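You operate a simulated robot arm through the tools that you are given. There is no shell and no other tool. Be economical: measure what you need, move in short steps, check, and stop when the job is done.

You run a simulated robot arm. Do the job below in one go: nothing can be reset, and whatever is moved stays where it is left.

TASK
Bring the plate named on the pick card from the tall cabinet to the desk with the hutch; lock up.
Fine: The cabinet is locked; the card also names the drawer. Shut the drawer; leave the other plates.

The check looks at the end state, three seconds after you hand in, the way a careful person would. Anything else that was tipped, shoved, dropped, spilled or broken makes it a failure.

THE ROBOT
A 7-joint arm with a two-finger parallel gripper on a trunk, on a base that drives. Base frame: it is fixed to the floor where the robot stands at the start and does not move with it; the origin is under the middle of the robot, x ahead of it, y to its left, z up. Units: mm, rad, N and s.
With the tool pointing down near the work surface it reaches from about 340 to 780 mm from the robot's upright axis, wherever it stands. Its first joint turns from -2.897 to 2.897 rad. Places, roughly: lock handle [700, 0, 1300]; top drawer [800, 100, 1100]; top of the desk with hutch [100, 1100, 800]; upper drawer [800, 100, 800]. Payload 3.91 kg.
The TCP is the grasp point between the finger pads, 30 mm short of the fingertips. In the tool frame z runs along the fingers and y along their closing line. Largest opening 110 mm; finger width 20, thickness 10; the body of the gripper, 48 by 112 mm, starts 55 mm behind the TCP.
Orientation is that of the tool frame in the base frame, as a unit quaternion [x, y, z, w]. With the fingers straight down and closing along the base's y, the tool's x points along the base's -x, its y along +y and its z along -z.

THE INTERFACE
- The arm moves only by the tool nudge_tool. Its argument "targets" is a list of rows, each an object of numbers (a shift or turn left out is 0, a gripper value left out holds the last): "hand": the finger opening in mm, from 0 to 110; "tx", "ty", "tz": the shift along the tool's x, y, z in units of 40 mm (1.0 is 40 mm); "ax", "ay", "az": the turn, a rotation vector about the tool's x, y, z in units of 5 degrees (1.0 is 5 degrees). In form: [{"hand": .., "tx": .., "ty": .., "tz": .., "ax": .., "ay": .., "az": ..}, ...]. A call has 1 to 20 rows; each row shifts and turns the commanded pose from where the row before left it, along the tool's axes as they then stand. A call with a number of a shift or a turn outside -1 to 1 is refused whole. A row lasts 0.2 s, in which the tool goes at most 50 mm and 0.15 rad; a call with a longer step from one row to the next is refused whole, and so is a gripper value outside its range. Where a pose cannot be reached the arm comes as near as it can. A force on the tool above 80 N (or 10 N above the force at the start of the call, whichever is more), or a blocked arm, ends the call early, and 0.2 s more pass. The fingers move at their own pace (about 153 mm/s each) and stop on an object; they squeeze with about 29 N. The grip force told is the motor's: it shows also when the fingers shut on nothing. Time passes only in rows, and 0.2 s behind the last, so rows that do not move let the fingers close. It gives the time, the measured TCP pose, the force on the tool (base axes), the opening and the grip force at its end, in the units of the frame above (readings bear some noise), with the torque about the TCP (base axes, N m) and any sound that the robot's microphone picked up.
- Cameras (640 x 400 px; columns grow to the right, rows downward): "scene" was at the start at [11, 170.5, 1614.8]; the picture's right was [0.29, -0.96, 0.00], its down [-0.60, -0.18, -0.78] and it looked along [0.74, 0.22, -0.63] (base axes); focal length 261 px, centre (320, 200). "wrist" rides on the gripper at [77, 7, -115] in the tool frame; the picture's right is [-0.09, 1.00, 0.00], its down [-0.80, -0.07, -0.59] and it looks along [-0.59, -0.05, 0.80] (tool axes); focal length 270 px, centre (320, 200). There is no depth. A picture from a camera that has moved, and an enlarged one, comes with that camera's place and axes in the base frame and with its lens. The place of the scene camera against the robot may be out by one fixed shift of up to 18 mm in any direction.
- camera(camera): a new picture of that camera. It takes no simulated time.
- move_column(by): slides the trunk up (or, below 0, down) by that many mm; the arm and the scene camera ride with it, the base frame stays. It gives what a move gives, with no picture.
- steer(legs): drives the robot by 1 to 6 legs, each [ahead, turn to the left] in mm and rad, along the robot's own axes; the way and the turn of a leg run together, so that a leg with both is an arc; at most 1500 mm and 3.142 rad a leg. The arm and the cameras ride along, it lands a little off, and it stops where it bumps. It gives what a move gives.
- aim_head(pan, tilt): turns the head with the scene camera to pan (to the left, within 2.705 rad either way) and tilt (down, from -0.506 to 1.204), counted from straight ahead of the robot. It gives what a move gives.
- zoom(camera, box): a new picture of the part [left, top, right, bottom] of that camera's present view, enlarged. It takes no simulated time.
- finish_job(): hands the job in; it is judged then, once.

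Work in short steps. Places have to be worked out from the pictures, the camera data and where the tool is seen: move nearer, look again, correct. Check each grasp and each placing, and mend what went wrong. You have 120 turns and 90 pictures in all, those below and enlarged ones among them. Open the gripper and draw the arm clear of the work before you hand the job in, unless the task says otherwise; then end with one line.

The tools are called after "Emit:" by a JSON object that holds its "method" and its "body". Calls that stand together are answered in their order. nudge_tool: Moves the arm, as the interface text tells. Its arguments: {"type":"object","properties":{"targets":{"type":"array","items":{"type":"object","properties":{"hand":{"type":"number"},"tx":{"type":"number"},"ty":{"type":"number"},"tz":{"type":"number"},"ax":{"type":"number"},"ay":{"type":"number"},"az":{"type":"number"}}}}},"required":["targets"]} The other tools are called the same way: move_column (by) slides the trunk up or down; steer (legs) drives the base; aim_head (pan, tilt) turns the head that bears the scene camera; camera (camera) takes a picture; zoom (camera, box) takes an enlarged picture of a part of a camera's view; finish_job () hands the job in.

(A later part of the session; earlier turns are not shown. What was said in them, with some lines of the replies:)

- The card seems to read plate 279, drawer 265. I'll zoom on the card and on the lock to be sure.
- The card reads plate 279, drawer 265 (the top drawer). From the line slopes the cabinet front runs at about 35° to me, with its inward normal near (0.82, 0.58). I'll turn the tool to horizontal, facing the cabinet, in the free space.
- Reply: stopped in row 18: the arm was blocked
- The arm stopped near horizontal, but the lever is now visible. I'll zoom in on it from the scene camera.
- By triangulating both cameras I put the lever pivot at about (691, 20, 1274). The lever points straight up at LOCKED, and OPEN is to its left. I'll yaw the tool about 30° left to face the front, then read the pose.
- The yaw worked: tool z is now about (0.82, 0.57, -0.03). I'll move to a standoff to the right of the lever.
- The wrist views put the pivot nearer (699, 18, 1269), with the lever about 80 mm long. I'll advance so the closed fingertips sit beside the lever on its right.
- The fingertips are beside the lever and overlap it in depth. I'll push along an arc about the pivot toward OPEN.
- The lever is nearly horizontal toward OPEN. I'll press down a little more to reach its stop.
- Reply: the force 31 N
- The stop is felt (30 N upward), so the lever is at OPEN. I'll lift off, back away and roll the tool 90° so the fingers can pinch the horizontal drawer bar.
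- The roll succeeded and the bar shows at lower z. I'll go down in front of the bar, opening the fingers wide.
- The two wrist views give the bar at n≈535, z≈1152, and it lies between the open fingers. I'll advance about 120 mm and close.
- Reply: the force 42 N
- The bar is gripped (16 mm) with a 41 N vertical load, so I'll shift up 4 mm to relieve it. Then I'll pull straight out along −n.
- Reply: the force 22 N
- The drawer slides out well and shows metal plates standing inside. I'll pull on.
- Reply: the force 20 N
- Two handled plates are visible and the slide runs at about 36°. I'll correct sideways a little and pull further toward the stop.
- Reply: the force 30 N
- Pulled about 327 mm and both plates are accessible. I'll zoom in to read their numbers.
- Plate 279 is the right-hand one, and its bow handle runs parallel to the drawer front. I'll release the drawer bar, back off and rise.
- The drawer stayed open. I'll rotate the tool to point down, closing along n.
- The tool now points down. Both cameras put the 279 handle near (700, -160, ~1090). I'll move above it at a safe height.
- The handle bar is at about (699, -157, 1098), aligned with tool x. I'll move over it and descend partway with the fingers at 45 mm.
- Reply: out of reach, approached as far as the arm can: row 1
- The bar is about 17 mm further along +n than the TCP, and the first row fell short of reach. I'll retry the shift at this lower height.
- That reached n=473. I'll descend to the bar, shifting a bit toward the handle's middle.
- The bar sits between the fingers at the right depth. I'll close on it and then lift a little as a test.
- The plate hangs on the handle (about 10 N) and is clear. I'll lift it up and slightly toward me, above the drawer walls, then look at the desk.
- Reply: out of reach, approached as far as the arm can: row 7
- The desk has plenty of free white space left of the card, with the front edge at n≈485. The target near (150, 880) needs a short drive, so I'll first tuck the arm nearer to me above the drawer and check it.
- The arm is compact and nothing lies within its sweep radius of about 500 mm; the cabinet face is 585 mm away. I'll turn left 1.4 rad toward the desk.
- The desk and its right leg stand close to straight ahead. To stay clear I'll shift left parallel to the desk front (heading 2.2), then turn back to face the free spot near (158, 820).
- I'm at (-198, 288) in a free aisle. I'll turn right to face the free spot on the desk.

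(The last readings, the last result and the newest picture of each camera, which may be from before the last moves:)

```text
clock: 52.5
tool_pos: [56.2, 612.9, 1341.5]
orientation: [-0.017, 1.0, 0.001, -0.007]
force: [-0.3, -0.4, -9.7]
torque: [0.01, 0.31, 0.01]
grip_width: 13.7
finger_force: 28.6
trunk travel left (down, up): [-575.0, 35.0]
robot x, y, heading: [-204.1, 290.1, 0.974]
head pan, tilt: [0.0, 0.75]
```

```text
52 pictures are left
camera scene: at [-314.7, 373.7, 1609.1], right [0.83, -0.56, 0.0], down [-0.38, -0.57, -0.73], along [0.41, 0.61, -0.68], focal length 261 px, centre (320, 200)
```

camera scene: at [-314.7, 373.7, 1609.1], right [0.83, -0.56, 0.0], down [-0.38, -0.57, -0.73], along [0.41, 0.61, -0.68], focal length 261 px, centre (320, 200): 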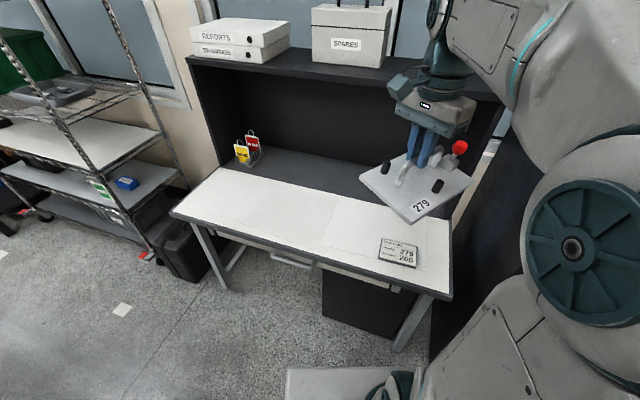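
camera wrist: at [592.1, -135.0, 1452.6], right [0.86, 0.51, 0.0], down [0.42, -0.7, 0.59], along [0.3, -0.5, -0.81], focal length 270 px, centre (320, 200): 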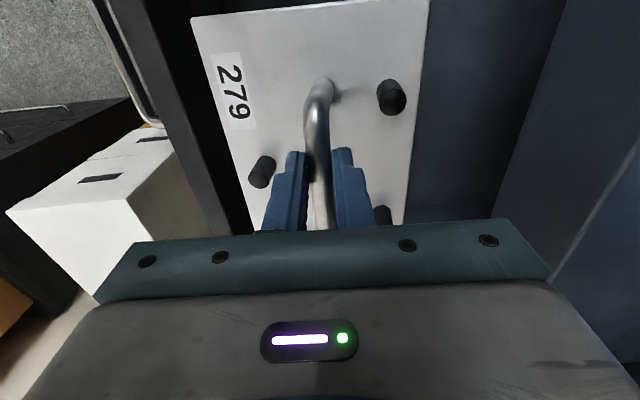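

The free area is around (117, 877), well left of the card. I'll lower the trunk 380 mm (plate bottom stays about 100 mm above the desk), then extend.

Emit:
{"method": "move_column", "body": {"by": -380}}

Emit:
{"method": "nudge_tool", "body": {"targets": [{"tx": -0.2, "ty": 0.9}, {"tx": -0.2, "ty": 0.9}, {"tx": -0.2, "ty": 0.9}, {"tx": -0.2, "ty": 0.9}, {"tx": -0.2, "ty": 0.9}, {"tx": -0.2, "ty": 0.9}, {"tx": -0.2, "ty": 0.9}]}}

Emit:
{"method": "camera", "body": {"camera": "scene"}}

Emit:
{"method": "camera", "body": {"camera": "wrist"}}

```text
clock: 56.2
tool_pos: [56.4, 612.7, 961.2]
orientation: [-0.017, 1.0, 0.001, -0.007]
force: [-0.4, -0.1, -9.5]
torque: [0.04, 0.28, 0.01]
grip_width: 13.6
finger_force: 29.1
trunk travel left (down, up): [-195.0, 415.0]
robot x, y, heading: [-201.4, 288.1, 0.978]
head pan, tilt: [0.0, 0.75]
```

```text
clock: 57.8
tool_pos: [103.3, 868.3, 958.7]
orientation: [-0.016, 1.0, -0.003, -0.008]
force: [-1.1, 0.0, -8.5]
torque: [-0.01, 0.28, -0.02]
grip_width: 13.6
finger_force: 28.4
trunk travel left (down, up): [-195.0, 415.0]
robot x, y, heading: [-197.0, 287.9, 0.971]
head pan, tilt: [0.0, 0.75]
```

```text
51 pictures are left
camera scene: at [-314.8, 374.3, 1229.0], right [0.83, -0.56, 0.0], down [-0.38, -0.57, -0.73], along [0.41, 0.61, -0.68], focal length 261 px, centre (320, 200)
```

scene: 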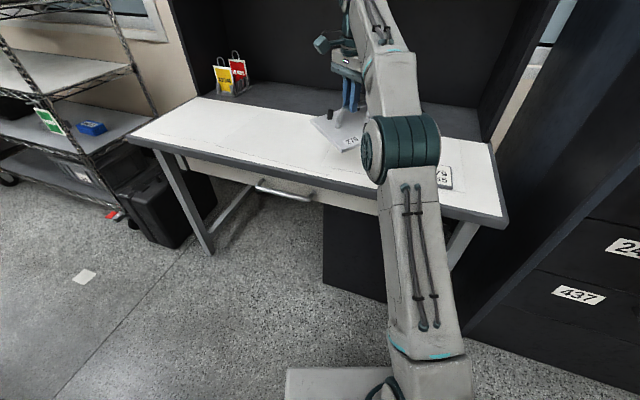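

```text
50 pictures are left
camera wrist: at [28.3, 873.4, 1074.0], right [0.06, 1.0, -0.01], down [0.81, -0.04, 0.58], along [0.58, -0.04, -0.81], focal length 270 px, centre (320, 200)
```

wrist: 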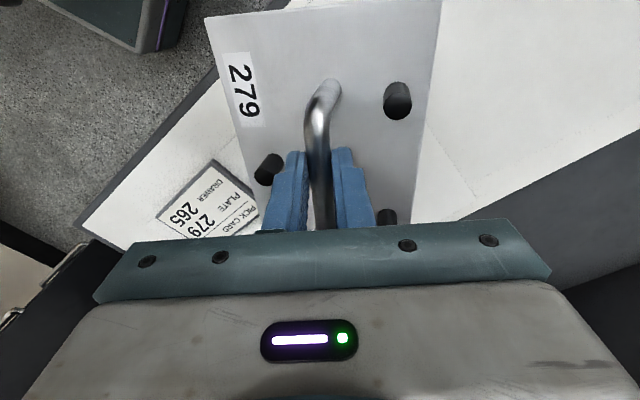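

The plate is over clear white desk with the card about 45 mm off its corner. I'll shift 30 mm further back and descend most of the way.

Emit:
{"method": "nudge_tool", "body": {"targets": [{"ty": 0.75}, {"tz": 0.6}, {"tz": 0.6}, {"tz": 0.6}]}}

Emit:
{"method": "camera", "body": {"camera": "wrist"}}

Emit:
{"method": "zoom", "body": {"camera": "scene", "box": [270, 20, 470, 200]}}

```text
clock: 58.8
tool_pos: [101.5, 877.1, 886.6]
orientation: [-0.017, 1.0, -0.001, -0.008]
force: [0.0, 0.3, -9.1]
torque: [-0.05, 0.29, 0.03]
grip_width: 13.5
finger_force: 28.7
out of reach, approached as far as the arm can: row 1
trunk travel left (down, up): [-195.0, 415.0]
robot x, y, heading: [-201.0, 286.1, 0.976]
head pan, tilt: [0.0, 0.75]
```

```text
49 pictures are left
camera wrist: at [26.7, 881.8, 1002.4], right [0.06, 1.0, 0.0], down [0.81, -0.04, 0.58], along [0.58, -0.03, -0.81], focal length 270 px, centre (320, 200)
```

wrist: 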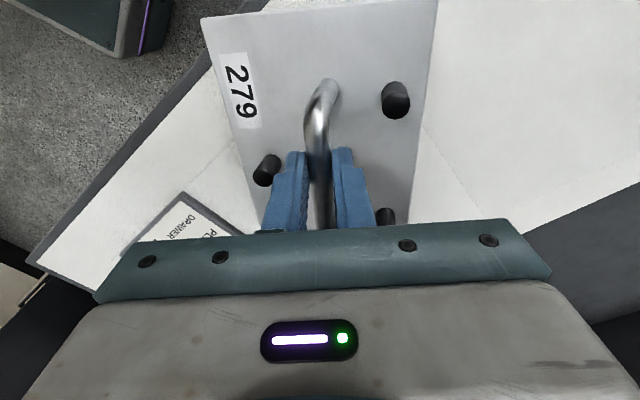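

```text
2.22 times, centred on (370, 110) of scene
camera zoom: at [-314.9, 374.0, 1229.1], right [0.83, -0.56, 0.0], down [-0.38, -0.57, -0.73], along [0.41, 0.61, -0.68], focal length 580 px, centre (209, 400)
```

zoom: 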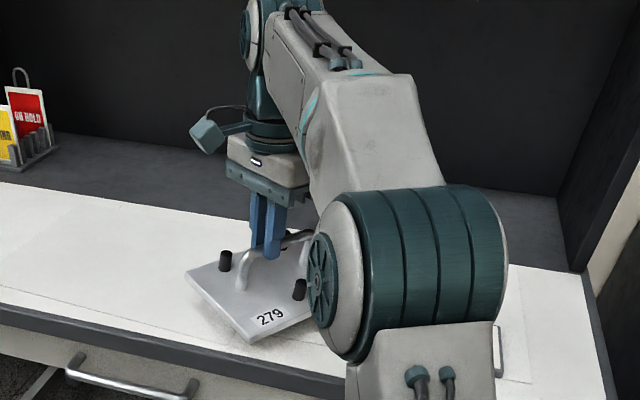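

The plate's front corner would sit right at the desk edge (edge n≈515), and the arm is at its reach limit. I'll raise slightly and drive 90 mm ahead to place it deeper on the desk.

Emit:
{"method": "nudge_tool", "body": {"targets": [{"tz": -0.5}, {"tz": -0.5}]}}

Emit:
{"method": "steer", "body": {"legs": [[90, 0]]}}

Emit:
{"method": "camera", "body": {"camera": "wrist"}}

Emit:
{"method": "camera", "body": {"camera": "scene"}}

```text
clock: 59.4
tool_pos: [103.4, 877.8, 928.3]
orientation: [-0.016, 1.0, -0.001, -0.006]
force: [-0.3, 0.0, -9.0]
torque: [0.01, 0.28, 0.02]
grip_width: 13.5
finger_force: 29.3
trunk travel left (down, up): [-195.0, 415.0]
robot x, y, heading: [-199.9, 290.2, 0.98]
head pan, tilt: [0.0, 0.75]
```

```text
clock: 60.5
tool_pos: [154.4, 952.1, 927.2]
orientation: [-0.017, 1.0, -0.001, -0.006]
force: [0.6, -0.7, -9.1]
torque: [0.02, 0.28, 0.01]
grip_width: 13.7
finger_force: 29.2
trunk travel left (down, up): [-195.0, 415.0]
robot x, y, heading: [-149.3, 368.6, 0.974]
head pan, tilt: [0.0, 0.75]
```

```text
47 pictures are left
camera wrist: at [79.8, 957.1, 1041.9], right [0.06, 1.0, 0.0], down [0.81, -0.04, 0.58], along [0.58, -0.03, -0.81], focal length 270 px, centre (320, 200)
```

wrist: 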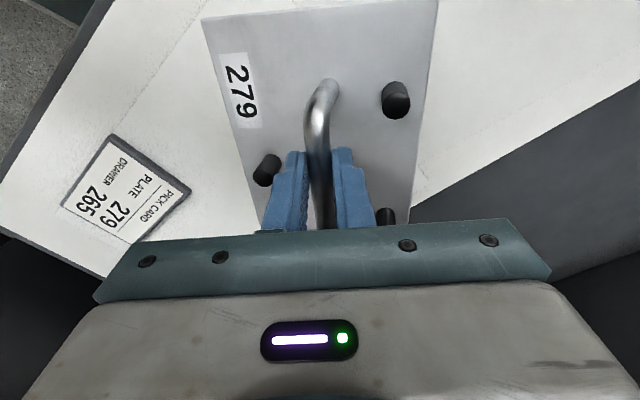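

```text
46 pictures are left
camera scene: at [-263.5, 450.0, 1229.1], right [0.83, -0.56, 0.0], down [-0.38, -0.57, -0.73], along [0.41, 0.61, -0.68], focal length 261 px, centre (320, 200)
```

scene: 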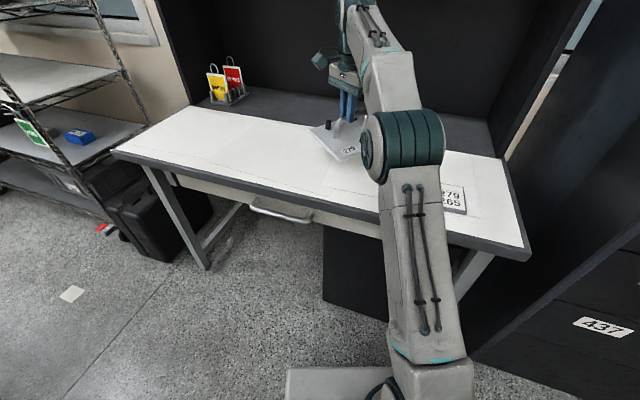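

The plate is now well inside the white area, clear of the card and the hutch. I'll descend toward contact.

Emit:
{"method": "nudge_tool", "body": {"targets": [{"tz": 0.6}, {"tz": 0.5}, {"tz": 0.2}, {"tz": 0.1}]}}

Emit:
{"method": "zoom", "body": {"camera": "scene", "box": [270, 70, 430, 200]}}

```text
clock: 61.5
tool_pos: [153.8, 952.5, 870.7]
orientation: [-0.016, 1.0, -0.002, -0.007]
force: [0.1, -0.1, -9.3]
torque: [-0.04, 0.27, 0.03]
grip_width: 13.8
finger_force: 29.0
trunk travel left (down, up): [-195.0, 415.0]
robot x, y, heading: [-145.1, 366.0, 0.971]
head pan, tilt: [0.0, 0.75]
```

```text
3.08 times, centred on (350, 135) of scene
camera zoom: at [-263.5, 450.0, 1229.1], right [0.83, -0.56, 0.0], down [-0.38, -0.57, -0.73], along [0.41, 0.61, -0.68], focal length 802 px, centre (228, 400)
```

zoom: 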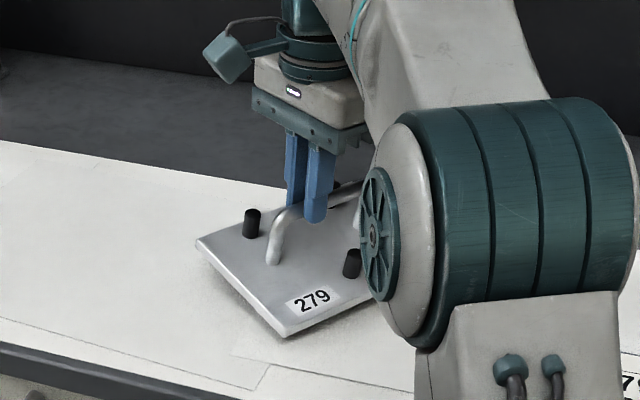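

Very close to the surface. I'll go down in small steps until the load changes.

Emit:
{"method": "nudge_tool", "body": {"targets": [{"tz": 0.1}, {"tz": 0.1}]}}

Emit:
{"method": "nudge_tool", "body": {"targets": [{"tz": 0.1}]}}

```text
clock: 62.1
tool_pos: [154.7, 953.3, 863.8]
orientation: [-0.017, 1.0, -0.001, -0.007]
force: [-0.5, -0.5, -8.9]
torque: [0.01, 0.3, 0.0]
grip_width: 13.5
finger_force: 28.9
trunk travel left (down, up): [-195.0, 415.0]
robot x, y, heading: [-146.5, 366.3, 0.976]
head pan, tilt: [0.0, 0.75]
```

```text
clock: 62.5
tool_pos: [153.3, 953.4, 859.5]
orientation: [-0.016, 1.0, -0.001, -0.007]
force: [-0.8, 0.7, -9.9]
torque: [0.01, 0.3, -0.01]
grip_width: 13.6
finger_force: 29.1
trunk travel left (down, up): [-195.0, 415.0]
robot x, y, heading: [-150.9, 364.9, 0.971]
head pan, tilt: [0.0, 0.75]
```

Emit:
{"method": "nudge_tool", "body": {"targets": [{"tz": 0.1}]}}

Emit:
{"method": "nudge_tool", "body": {"targets": [{"tz": 0.08}]}}

Emit:
{"method": "nudge_tool", "body": {"targets": [{"tz": 0.08}]}}

Emit:
{"method": "zoom", "body": {"camera": "scene", "box": [270, 70, 430, 200]}}

```text
clock: 62.9
tool_pos: [153.3, 952.4, 855.6]
orientation: [-0.017, 1.0, -0.001, -0.007]
force: [0.6, 1.4, -8.3]
torque: [-0.04, 0.07, 0.09]
grip_width: 13.8
finger_force: 29.0
trunk travel left (down, up): [-195.0, 415.0]
robot x, y, heading: [-148.2, 364.2, 0.978]
head pan, tilt: [0.0, 0.75]
```

```text
clock: 63.3
tool_pos: [153.7, 952.4, 851.6]
orientation: [-0.017, 1.0, -0.001, -0.007]
force: [-0.3, 0.7, -7.1]
torque: [-0.05, 0.06, 0.07]
grip_width: 13.6
finger_force: 29.1
trunk travel left (down, up): [-195.0, 415.0]
robot x, y, heading: [-149.5, 364.7, 0.973]
head pan, tilt: [0.0, 0.75]
```

```text
clock: 63.7
tool_pos: [153.4, 952.2, 847.2]
orientation: [-0.016, 1.0, -0.001, -0.006]
force: [1.3, 1.2, -7.1]
torque: [-0.04, -0.04, 0.11]
grip_width: 13.7
finger_force: 29.3
trunk travel left (down, up): [-195.0, 415.0]
robot x, y, heading: [-148.2, 359.3, 0.973]
head pan, tilt: [0.0, 0.75]
```

```text
3.08 times, centred on (350, 135) of scene
camera zoom: at [-263.7, 449.9, 1229.1], right [0.83, -0.56, 0.0], down [-0.38, -0.57, -0.73], along [0.41, 0.61, -0.68], focal length 802 px, centre (228, 400)
```

zoom: 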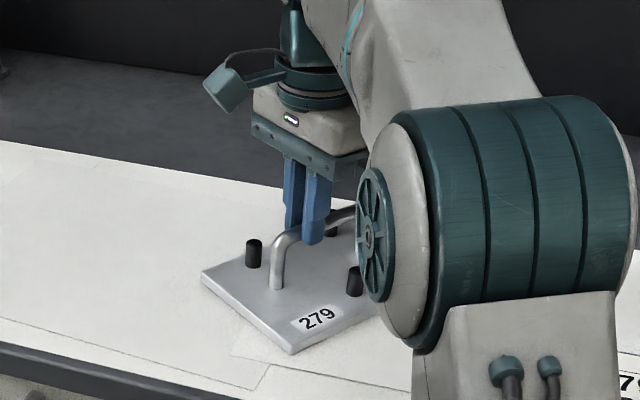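

A first edge is touching (torque and load changed). I'll go on in small steps until the load is carried by the desk.

Emit:
{"method": "nudge_tool", "body": {"targets": [{"tz": 0.08}]}}

Emit:
{"method": "nudge_tool", "body": {"targets": [{"tz": 0.06}]}}

Emit:
{"method": "zoom", "body": {"camera": "scene", "box": [290, 100, 400, 180]}}

```text
clock: 64.1
tool_pos: [153.7, 952.2, 845.5]
orientation: [-0.016, 1.0, 0.001, -0.006]
force: [-0.2, 2.5, 0.8]
torque: [0.13, -0.9, 0.16]
grip_width: 13.7
finger_force: 29.4
trunk travel left (down, up): [-195.0, 415.0]
robot x, y, heading: [-147.1, 367.7, 0.974]
head pan, tilt: [0.0, 0.75]
```

```text
clock: 64.5
tool_pos: [153.3, 953.0, 846.1]
orientation: [-0.017, 1.0, 0.001, -0.006]
force: [0.7, 4.5, 11.4]
torque: [0.04, 0.5, 0.13]
grip_width: 13.8
finger_force: 29.2
trunk travel left (down, up): [-195.0, 415.0]
robot x, y, heading: [-147.3, 365.5, 0.977]
head pan, tilt: [0.0, 0.75]
```

```text
5.00 times, centred on (345, 140) of scene
camera zoom: at [-264.3, 448.8, 1229.4], right [0.83, -0.56, 0.0], down [-0.38, -0.56, -0.73], along [0.41, 0.61, -0.68], focal length 1304 px, centre (195, 500)
```

zoom: 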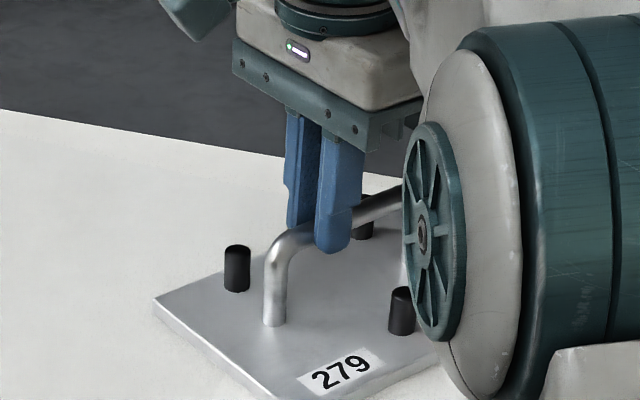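

The plate rests flat on the desk, with an upward reaction. I'll open to 45 mm to avoid the pins, and lift straight up.

Emit:
{"method": "nudge_tool", "body": {"targets": [{"hand": 45}, {}, {}, {"tz": -0.4}, {"tz": -0.7}, {"tz": -0.8}, {"tz": -0.8}, {"tz": -0.8}]}}

Emit:
{"method": "camera", "body": {"camera": "scene"}}

Emit:
{"method": "camera", "body": {"camera": "wrist"}}

```text
clock: 66.3
tool_pos: [153.5, 945.1, 968.0]
orientation: [-0.016, 1.0, 0.0, -0.006]
force: [0.4, 0.6, -0.1]
torque: [-0.01, 0.0, 0.03]
grip_width: 45.0
finger_force: 0.0
out of reach, approached as far as the arm can: row 8
trunk travel left (down, up): [-195.0, 415.0]
robot x, y, heading: [-146.8, 360.4, 0.972]
head pan, tilt: [0.0, 0.75]
```

```text
42 pictures are left
camera scene: at [-263.9, 449.6, 1229.1], right [0.83, -0.56, 0.0], down [-0.38, -0.57, -0.73], along [0.41, 0.61, -0.68], focal length 261 px, centre (320, 200)
```

scene: 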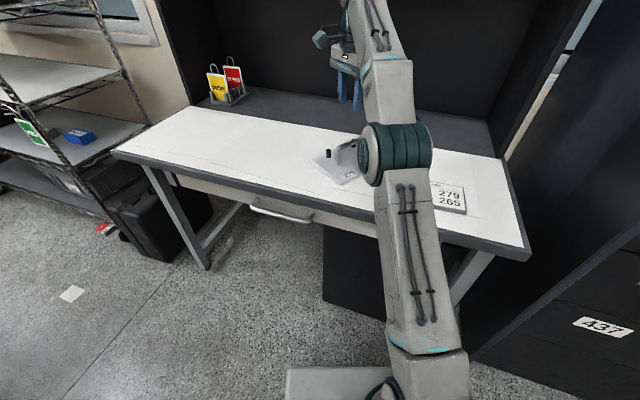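

```text
41 pictures are left
camera wrist: at [78.3, 950.8, 1083.0], right [0.06, 1.0, 0.0], down [0.81, -0.04, 0.58], along [0.58, -0.03, -0.81], focal length 270 px, centre (320, 200)
```

wrist: 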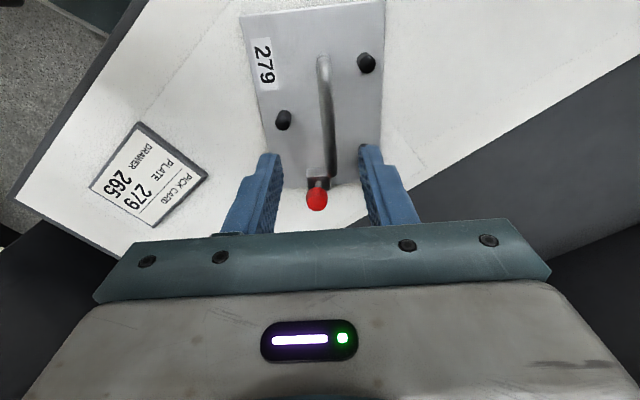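

Plate 279 sits flat on the desk, free of the card. I'll retract the arm toward me, then raise the trunk.

Emit:
{"method": "nudge_tool", "body": {"targets": [{"tx": 0.2, "ty": -0.9}, {"tx": 0.2, "ty": -0.9}, {"tx": 0.2, "ty": -0.9}, {"tx": 0.2, "ty": -0.9}, {"tx": 0.2, "ty": -0.9}, {"tx": 0.2, "ty": -0.9}, {"tx": 0.2, "ty": -0.9}]}}

Emit:
{"method": "move_column", "body": {"by": 380}}

Emit:
{"method": "steer", "body": {"legs": [[-90, 0], [0, 1.2]]}}

```text
clock: 67.9
tool_pos: [104.5, 691.2, 968.9]
orientation: [-0.016, 1.0, 0.0, -0.006]
force: [0.2, 0.8, -0.5]
torque: [-0.03, 0.0, 0.0]
grip_width: 45.2
finger_force: 0.0
trunk travel left (down, up): [-195.0, 415.0]
robot x, y, heading: [-152.5, 360.6, 0.976]
head pan, tilt: [0.0, 0.75]
```

```text
clock: 71.6
tool_pos: [105.7, 691.7, 1349.0]
orientation: [-0.016, 1.0, 0.0, -0.006]
force: [0.7, 0.1, 0.8]
torque: [-0.02, -0.04, 0.02]
grip_width: 45.3
finger_force: 0.0
trunk travel left (down, up): [-575.0, 35.0]
robot x, y, heading: [-144.4, 365.6, 0.973]
head pan, tilt: [0.0, 0.75]
```

```text
clock: 75.7
tool_pos: [-413.0, 645.8, 1350.1]
orientation: [-0.577, 0.817, -0.003, -0.005]
force: [-0.5, -0.2, -0.1]
torque: [0.03, -0.02, -0.02]
grip_width: 44.9
finger_force: 0.1
trunk travel left (down, up): [-575.0, 35.0]
robot x, y, heading: [-196.4, 288.6, 2.172]
head pan, tilt: [0.0, 0.75]
```

The return path mirrors the way out: reverse 350, then turn right 2.17.

Emit:
{"method": "steer", "body": {"legs": [[-350, 0], [0, -2.172]]}}

Emit:
{"method": "camera", "body": {"camera": "scene"}}

```text
clock: 83.2
tool_pos: [405.1, -41.5, 1349.6]
orientation: [0.479, 0.878, 0.003, -0.006]
force: [0.0, 0.6, -0.1]
torque: [0.0, -0.05, 0.01]
grip_width: 44.9
finger_force: 0.1
trunk travel left (down, up): [-575.0, 35.0]
robot x, y, heading: [-5.0, 8.3, -0.054]
head pan, tilt: [0.0, 0.75]
```

```text
40 pictures are left
camera scene: at [14.1, 152.4, 1609.1], right [-0.05, -1.0, 0.0], down [-0.68, 0.04, -0.73], along [0.73, -0.04, -0.68], focal length 261 px, centre (320, 200)
```

scene: 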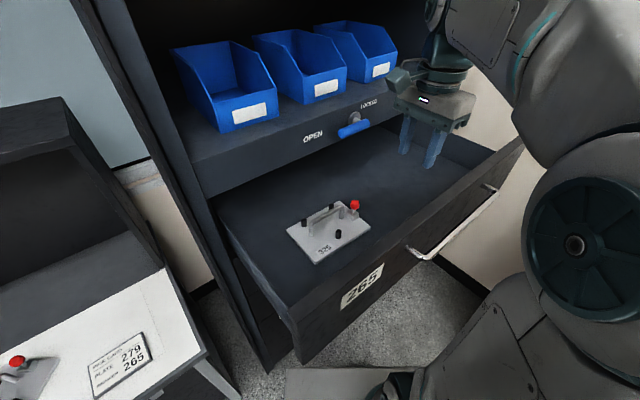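

Back near the start pose with the drawer as I left it. I'll move over in front of the drawer bar and rotate the tool to horizontal again.

Emit:
{"method": "nudge_tool", "body": {"targets": [{"hand": 80, "tx": -0.52, "ty": -0.81}, {"tx": -0.52, "ty": -0.81}, {"tx": -0.52, "ty": -0.81}, {"tx": -0.52, "ty": -0.81}, {"tx": -0.52, "ty": -0.81}, {"az": -0.64}]}}

Emit:
{"method": "nudge_tool", "body": {"targets": [{"ax": -1}, {"ax": -1}, {"ax": -1}, {"ax": -1}, {"ax": -1}, {"ax": -1}, {"ax": -1}, {"ax": -1}, {"ax": -1}, {"ax": -1}, {"ax": -1}, {"ax": -1}, {"ax": -1}, {"ax": -1}, {"ax": -1}, {"ax": -1}, {"ax": -1}, {"ax": -0.8}]}}

Emit:
{"method": "camera", "body": {"camera": "wrist"}}

```text
clock: 84.6
tool_pos: [325.2, -217.5, 1348.4]
orientation: [0.453, 0.892, 0.003, -0.006]
force: [0.2, 0.3, 0.3]
torque: [0.0, -0.01, 0.0]
grip_width: 80.2
finger_force: 0.1
trunk travel left (down, up): [-575.0, 35.0]
robot x, y, heading: [-5.6, 8.8, -0.051]
head pan, tilt: [0.0, 0.75]
```

```text
clock: 88.4
tool_pos: [326.1, -216.5, 1348.0]
orientation: [0.327, 0.634, 0.628, 0.313]
force: [0.1, -0.3, -0.8]
torque: [0.04, -0.01, 0.01]
grip_width: 79.8
finger_force: 0.2
trunk travel left (down, up): [-575.0, 35.0]
robot x, y, heading: [-5.3, 7.5, -0.05]
head pan, tilt: [0.0, 0.75]
```

```text
39 pictures are left
camera wrist: at [189.2, -221.8, 1357.3], right [0.07, -0.07, 0.99], down [-0.01, -1.0, -0.07], along [1.0, -0.01, -0.07], focal length 270 px, centre (320, 200)
```

wrist: 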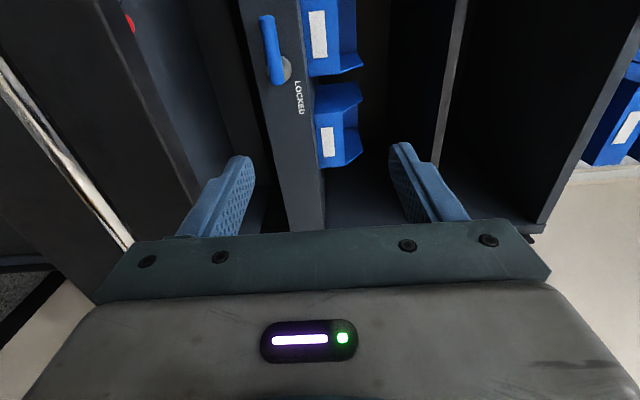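

Aligned at 36°. I'll go down in front of the bar along the same line as before.

Emit:
{"method": "nudge_tool", "body": {"targets": [{"ty": -0.8}, {"ty": -0.8}, {"ty": -0.8}, {"ty": -0.8}, {"ty": -0.8}, {"ty": -0.75}]}}

Emit:
{"method": "camera", "body": {"camera": "wrist"}}

```text
clock: 89.8
tool_pos: [320.9, -215.8, 1157.3]
orientation: [0.327, 0.634, 0.627, 0.314]
force: [-0.2, 0.1, 0.0]
torque: [0.02, 0.01, 0.05]
grip_width: 79.9
finger_force: 0.0
trunk travel left (down, up): [-575.0, 35.0]
robot x, y, heading: [-4.9, 5.9, -0.053]
head pan, tilt: [0.0, 0.75]
```

```text
38 pictures are left
camera wrist: at [185.2, -220.7, 1165.7], right [0.07, -0.07, 0.99], down [-0.01, -1.0, -0.07], along [1.0, -0.01, -0.07], focal length 270 px, centre (320, 200)
```

wrist: 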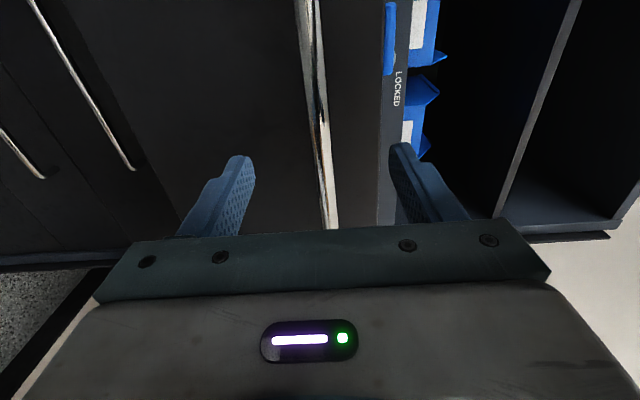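

The bar lies between the fingers. I'll advance 60 mm and grip.

Emit:
{"method": "nudge_tool", "body": {"targets": [{"tz": 0.5}, {"tz": 0.5}, {"tz": 0.45}, {"hand": 0}, {}, {}, {}]}}

```text
clock: 91.4
tool_pos: [368.9, -182.0, 1157.5]
orientation: [0.327, 0.634, 0.627, 0.313]
force: [0.4, 1.4, -4.6]
torque: [-0.74, -0.44, 0.13]
grip_width: 15.7
finger_force: 44.3
trunk travel left (down, up): [-575.0, 35.0]
robot x, y, heading: [-5.1, 3.4, -0.05]
head pan, tilt: [0.0, 0.75]
```

Gripped. I'll push the drawer in along +n.

Emit:
{"method": "nudge_tool", "body": {"targets": [{"tz": 0.5, "ty": 0.01}, {"tz": 0.7, "ty": 0.013}, {"tz": 0.7, "ty": 0.013}, {"tz": 0.7, "ty": 0.013}, {"tz": 0.7, "ty": 0.013}]}}

Emit:
{"method": "nudge_tool", "body": {"targets": [{"tz": 0.7, "ty": 0.013}, {"tz": 0.7, "ty": 0.013}, {"tz": 0.7, "ty": 0.013}, {"tz": 0.7, "ty": 0.013}, {"tz": 0.7, "ty": 0.013}]}}

```text
clock: 92.6
tool_pos: [478.3, -102.4, 1155.8]
orientation: [0.326, 0.635, 0.627, 0.313]
force: [-0.6, 9.2, -9.4]
torque: [-0.74, -0.48, -0.76]
grip_width: 15.5
finger_force: 44.9
trunk travel left (down, up): [-575.0, 35.0]
robot x, y, heading: [-7.4, 8.5, -0.049]
head pan, tilt: [0.0, 0.75]
```

```text
clock: 93.8
tool_pos: [588.7, -21.4, 1156.2]
orientation: [0.329, 0.634, 0.626, 0.313]
force: [1.8, 5.0, -23.0]
torque: [-0.74, -0.39, -0.8]
grip_width: 15.8
finger_force: 45.2
trunk travel left (down, up): [-575.0, 35.0]
robot x, y, heading: [-7.9, 2.2, -0.05]
head pan, tilt: [0.0, 0.75]
```

About 58 mm remain. I'll push slowly until it seats.

Emit:
{"method": "nudge_tool", "body": {"targets": [{"tz": 0.4, "ty": 0.01}, {"tz": 0.4, "ty": 0.01}, {"tz": 0.3, "ty": 0.01}, {"tz": 0.2}, {"tz": 0.15}, {"tz": 0.1}]}}

Emit:
{"method": "aim_head", "body": {"pan": 0.3, "tilt": 0.682}}

Emit:
{"method": "camera", "body": {"camera": "scene"}}

```text
clock: 95.2
tool_pos: [637.9, 12.4, 1157.1]
orientation: [0.329, 0.634, 0.626, 0.313]
force: [-22.5, -7.3, -28.2]
torque: [-0.84, -0.2, 1.23]
grip_width: 15.8
finger_force: 44.5
trunk travel left (down, up): [-575.0, 35.0]
robot x, y, heading: [-2.6, 6.8, -0.057]
head pan, tilt: [0.0, 0.75]
```

```text
clock: 96.0
tool_pos: [637.5, 13.3, 1156.4]
orientation: [0.329, 0.634, 0.625, 0.313]
force: [-25.1, -11.1, -29.1]
torque: [-0.92, -0.29, 0.07]
grip_width: 15.7
finger_force: 45.0
trunk travel left (down, up): [-575.0, 35.0]
robot x, y, heading: [-4.9, 6.7, -0.054]
head pan, tilt: [0.3, 0.682]
```

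```text
37 pictures are left
camera scene: at [13.3, 175.9, 1615.0], right [0.24, -0.97, 0.0], down [-0.61, -0.15, -0.78], along [0.75, 0.19, -0.63], focal length 261 px, centre (320, 200)
```

scene: 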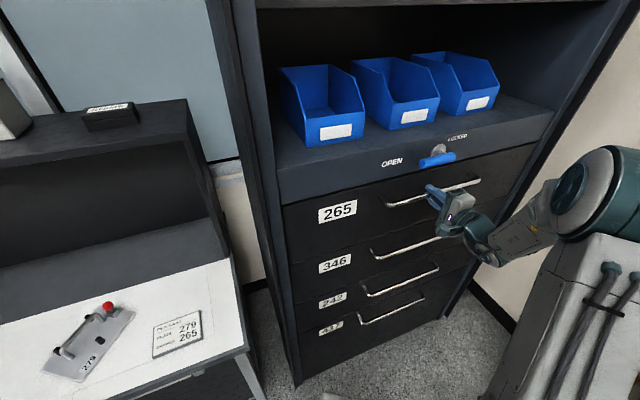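

The drawer is fully shut: same pose as before opening, and it is seated on its stop. I'll release, back off, and move to below the lever's left end with the fingers closed.

Emit:
{"method": "nudge_tool", "body": {"targets": [{"tz": -0.1, "ty": -0.08}, {"hand": 70}, {}, {"tz": -0.8}, {"tz": -0.8}, {"tz": -0.9}, {"ty": 0.88, "tx": 0.35}, {"ty": 0.88, "tx": 0.35, "hand": 0}, {}, {}]}}

Emit:
{"method": "camera", "body": {"camera": "wrist"}}

Emit:
{"method": "zoom", "body": {"camera": "scene", "box": [340, 100, 500, 220]}}

```text
clock: 98.2
tool_pos: [539.7, -23.9, 1225.7]
orientation: [0.328, 0.634, 0.627, 0.313]
force: [-1.1, -0.1, 0.7]
torque: [0.02, 0.0, -0.02]
grip_width: 0.1
finger_force: 29.2
trunk travel left (down, up): [-575.0, 35.0]
robot x, y, heading: [-4.7, 8.4, -0.061]
head pan, tilt: [0.3, 0.682]
```

```text
36 pictures are left
camera wrist: at [403.6, -30.0, 1234.4], right [0.07, -0.07, 0.99], down [-0.01, -1.0, -0.07], along [1.0, 0.0, -0.07], focal length 270 px, centre (320, 200)
```

wrist: 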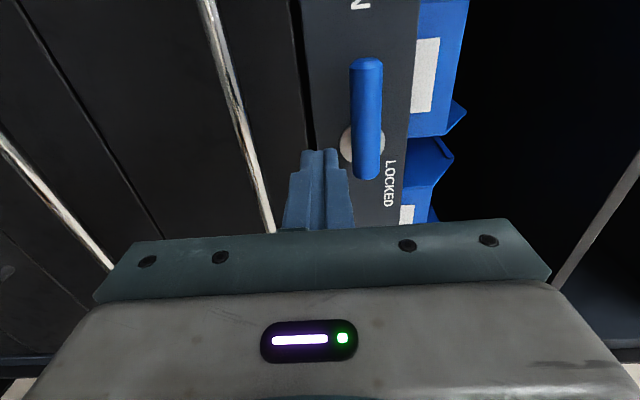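

```text
3.33 times, centred on (420, 160) of scene
camera zoom: at [14.5, 177.9, 1614.9], right [0.24, -0.97, 0.0], down [-0.61, -0.15, -0.78], along [0.75, 0.19, -0.63], focal length 869 px, centre (-13, 333)
```

zoom: 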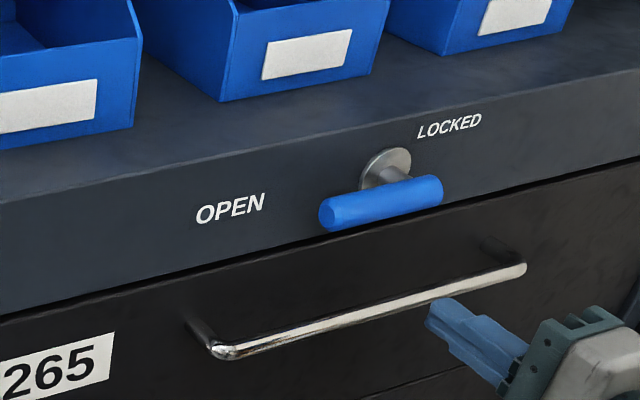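

From the wrist view the lever is at z≈1262, with the pivot at t≈384 and the tip at t≈299. I'll shift to under its left part and advance.

Emit:
{"method": "nudge_tool", "body": {"targets": [{"tx": 0.32, "ty": -0.12}, {"tz": 0.8}, {"tz": 0.8}, {"tz": 0.7}]}}

Emit:
{"method": "camera", "body": {"camera": "wrist"}}

Emit:
{"method": "zoom", "body": {"camera": "scene", "box": [340, 100, 500, 220]}}

```text
clock: 99.2
tool_pos: [606.7, 42.1, 1221.6]
orientation: [0.327, 0.634, 0.627, 0.313]
force: [-0.5, -0.4, 0.0]
torque: [0.0, 0.0, 0.03]
grip_width: 0.0
finger_force: 29.2
trunk travel left (down, up): [-575.0, 35.0]
robot x, y, heading: [-1.2, 7.2, -0.056]
head pan, tilt: [0.3, 0.682]
```

```text
34 pictures are left
camera wrist: at [471.1, 36.9, 1230.6], right [0.07, -0.07, 0.99], down [-0.01, -1.0, -0.07], along [1.0, 0.0, -0.07], focal length 270 px, centre (320, 200)
```

wrist: 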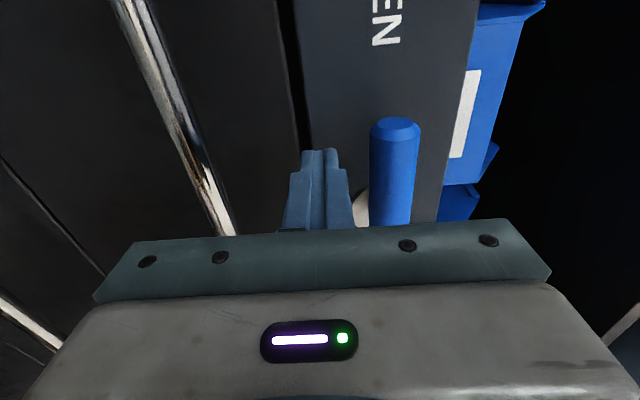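

```text
3.33 times, centred on (420, 160) of scene
camera zoom: at [14.8, 178.2, 1614.8], right [0.24, -0.97, 0.0], down [-0.61, -0.15, -0.78], along [0.75, 0.19, -0.63], focal length 869 px, centre (-13, 333)
```

zoom: 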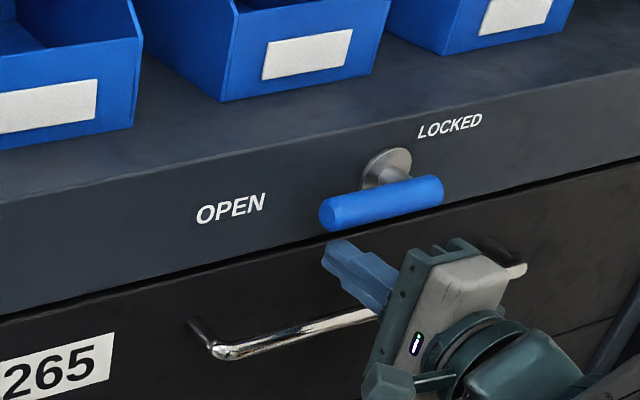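

The finger is under the lever near its tip. I'll push up along the arc to LOCKED.

Emit:
{"method": "nudge_tool", "body": {"targets": [{"ty": 0.22}, {"ty": 0.22}, {"tx": 0.046, "ty": 0.229}, {"tx": 0.046, "ty": 0.229}, {"tx": -0.009, "ty": 0.209}, {"tx": -0.009, "ty": 0.209}, {"tx": -0.062, "ty": 0.199}, {"tx": -0.062, "ty": 0.199}, {"tx": -0.112, "ty": 0.176}, {"tx": -0.112, "ty": 0.176}, {"tx": -0.152, "ty": 0.141}, {"tx": -0.152, "ty": 0.141}, {"tx": -0.185, "ty": 0.096}, {"tx": -0.185, "ty": 0.096}, {"tx": -0.1, "ty": 0.02}]}}

Emit:
{"method": "zoom", "body": {"camera": "scene", "box": [340, 80, 500, 200]}}

```text
clock: 102.4
tool_pos: [631.0, 9.8, 1322.7]
orientation: [0.326, 0.634, 0.628, 0.312]
force: [-10.5, 11.8, -4.3]
torque: [0.01, -0.02, 0.3]
grip_width: 0.0
finger_force: 29.3
trunk travel left (down, up): [-575.0, 35.0]
robot x, y, heading: [-7.3, 7.6, -0.05]
head pan, tilt: [0.3, 0.682]
```

```text
3.33 times, centred on (420, 140) of scene
camera zoom: at [12.1, 180.1, 1614.6], right [0.25, -0.97, 0.0], down [-0.61, -0.16, -0.78], along [0.75, 0.19, -0.63], focal length 869 px, centre (-13, 400)
```

zoom: 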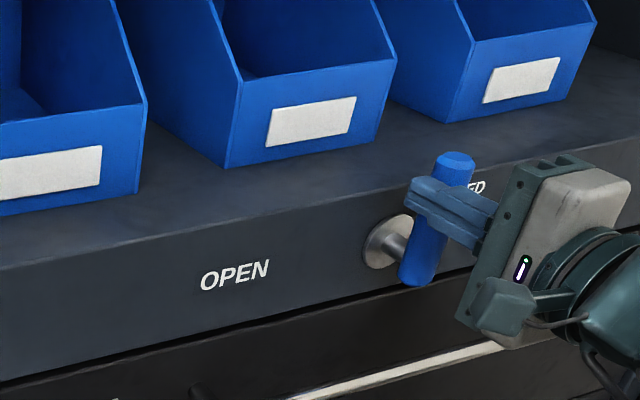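

The lever is upright again with about 16 N of reaction. I'll press a bit more to seat it at its stop, then check.

Emit:
{"method": "nudge_tool", "body": {"targets": [{"tx": -0.08}, {"tx": -0.08}]}}

Emit:
{"method": "nudge_tool", "body": {"targets": [{"tx": 0.3}, {"tx": 0.3}, {"tz": -0.8}, {"tz": -0.9}, {"tz": -0.9}, {"tz": -0.9}, {"tz": -0.5}]}}

Emit:
{"method": "zoom", "body": {"camera": "scene", "box": [260, 80, 580, 380]}}

Emit:
{"method": "camera", "body": {"camera": "wrist"}}

```text
clock: 103.0
tool_pos: [631.8, 11.1, 1324.0]
orientation: [0.323, 0.636, 0.628, 0.312]
force: [-30.0, 26.8, -11.5]
torque: [0.06, 0.31, 0.74]
grip_width: 0.0
finger_force: 28.7
trunk travel left (down, up): [-575.0, 35.0]
robot x, y, heading: [-6.4, 7.5, -0.044]
head pan, tilt: [0.3, 0.682]
```

```text
clock: 104.6
tool_pos: [492.4, -73.8, 1324.9]
orientation: [0.328, 0.633, 0.627, 0.314]
force: [-0.3, -0.6, 0.9]
torque: [0.01, -0.01, -0.01]
grip_width: 0.0
finger_force: 28.2
trunk travel left (down, up): [-575.0, 35.0]
robot x, y, heading: [-8.3, 7.7, -0.054]
head pan, tilt: [0.3, 0.682]
```

```text
1.33 times, centred on (420, 230) of scene
camera zoom: at [14.1, 177.7, 1614.9], right [0.24, -0.97, 0.0], down [-0.61, -0.15, -0.78], along [0.75, 0.19, -0.63], focal length 348 px, centre (187, 160)
```

zoom: 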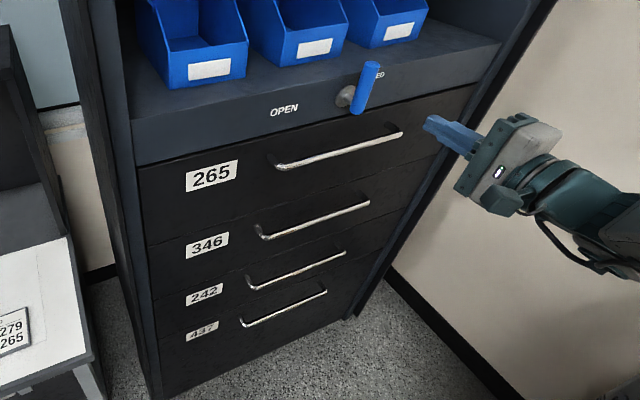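

```text
30 pictures are left
camera wrist: at [356.1, -78.6, 1334.0], right [0.07, -0.07, 0.99], down [-0.01, -1.0, -0.07], along [1.0, -0.01, -0.07], focal length 270 px, centre (320, 200)
```

wrist: 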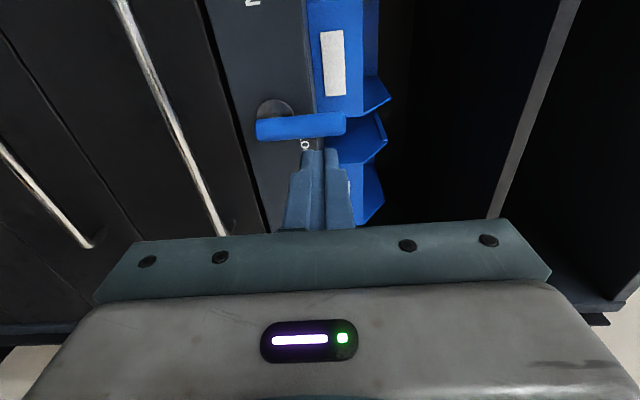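

The lever is vertical at LOCKED and the drawer is flush. I'll open the gripper and take a last look at the desk.

Emit:
{"method": "nudge_tool", "body": {"targets": [{"hand": 80, "tz": -0.5}, {}, {}]}}

Emit:
{"method": "aim_head", "body": {"pan": 1.1, "tilt": 0.7}}

Emit:
{"method": "camera", "body": {"camera": "scene"}}

```text
clock: 105.4
tool_pos: [477.4, -83.9, 1325.7]
orientation: [0.328, 0.633, 0.627, 0.314]
force: [-0.7, 0.2, -0.9]
torque: [-0.02, -0.01, -0.01]
grip_width: 80.2
finger_force: 0.1
trunk travel left (down, up): [-575.0, 35.0]
robot x, y, heading: [-3.3, 8.4, -0.059]
head pan, tilt: [0.3, 0.682]
```

```text
clock: 106.5
tool_pos: [476.9, -84.2, 1325.9]
orientation: [0.328, 0.634, 0.627, 0.312]
force: [-0.3, 0.1, -0.5]
torque: [-0.02, -0.03, 0.02]
grip_width: 79.9
finger_force: 0.0
trunk travel left (down, up): [-575.0, 35.0]
robot x, y, heading: [-5.3, 6.9, -0.058]
head pan, tilt: [1.1, 0.7]
```

```text
29 pictures are left
camera scene: at [-26.0, 230.5, 1613.4], right [0.86, -0.5, 0.0], down [-0.32, -0.56, -0.76], along [0.38, 0.66, -0.64], focal length 261 px, centre (320, 200)
```

scene: 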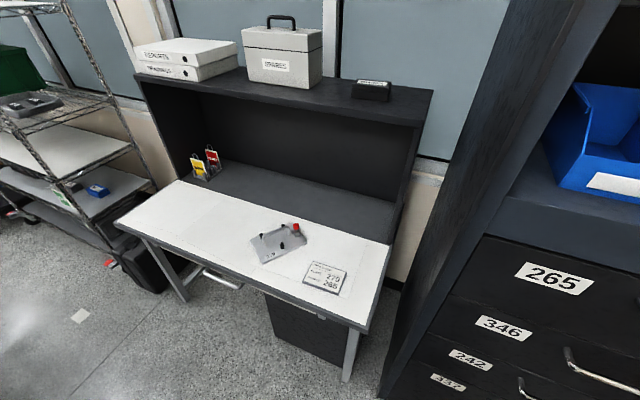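

The plate is flat on the desk, the drawer is shut, the lock is at LOCKED, and the gripper is open and clear. I'll hand in.

Emit:
{"method": "finish_job", "body": {}}

```text
The job is handed in.
```

Plate 279 is flat on the hutch desk beside the pick card, drawer 265 is shut with plate 325 left inside, and the cabinet lever is back at LOCKED.
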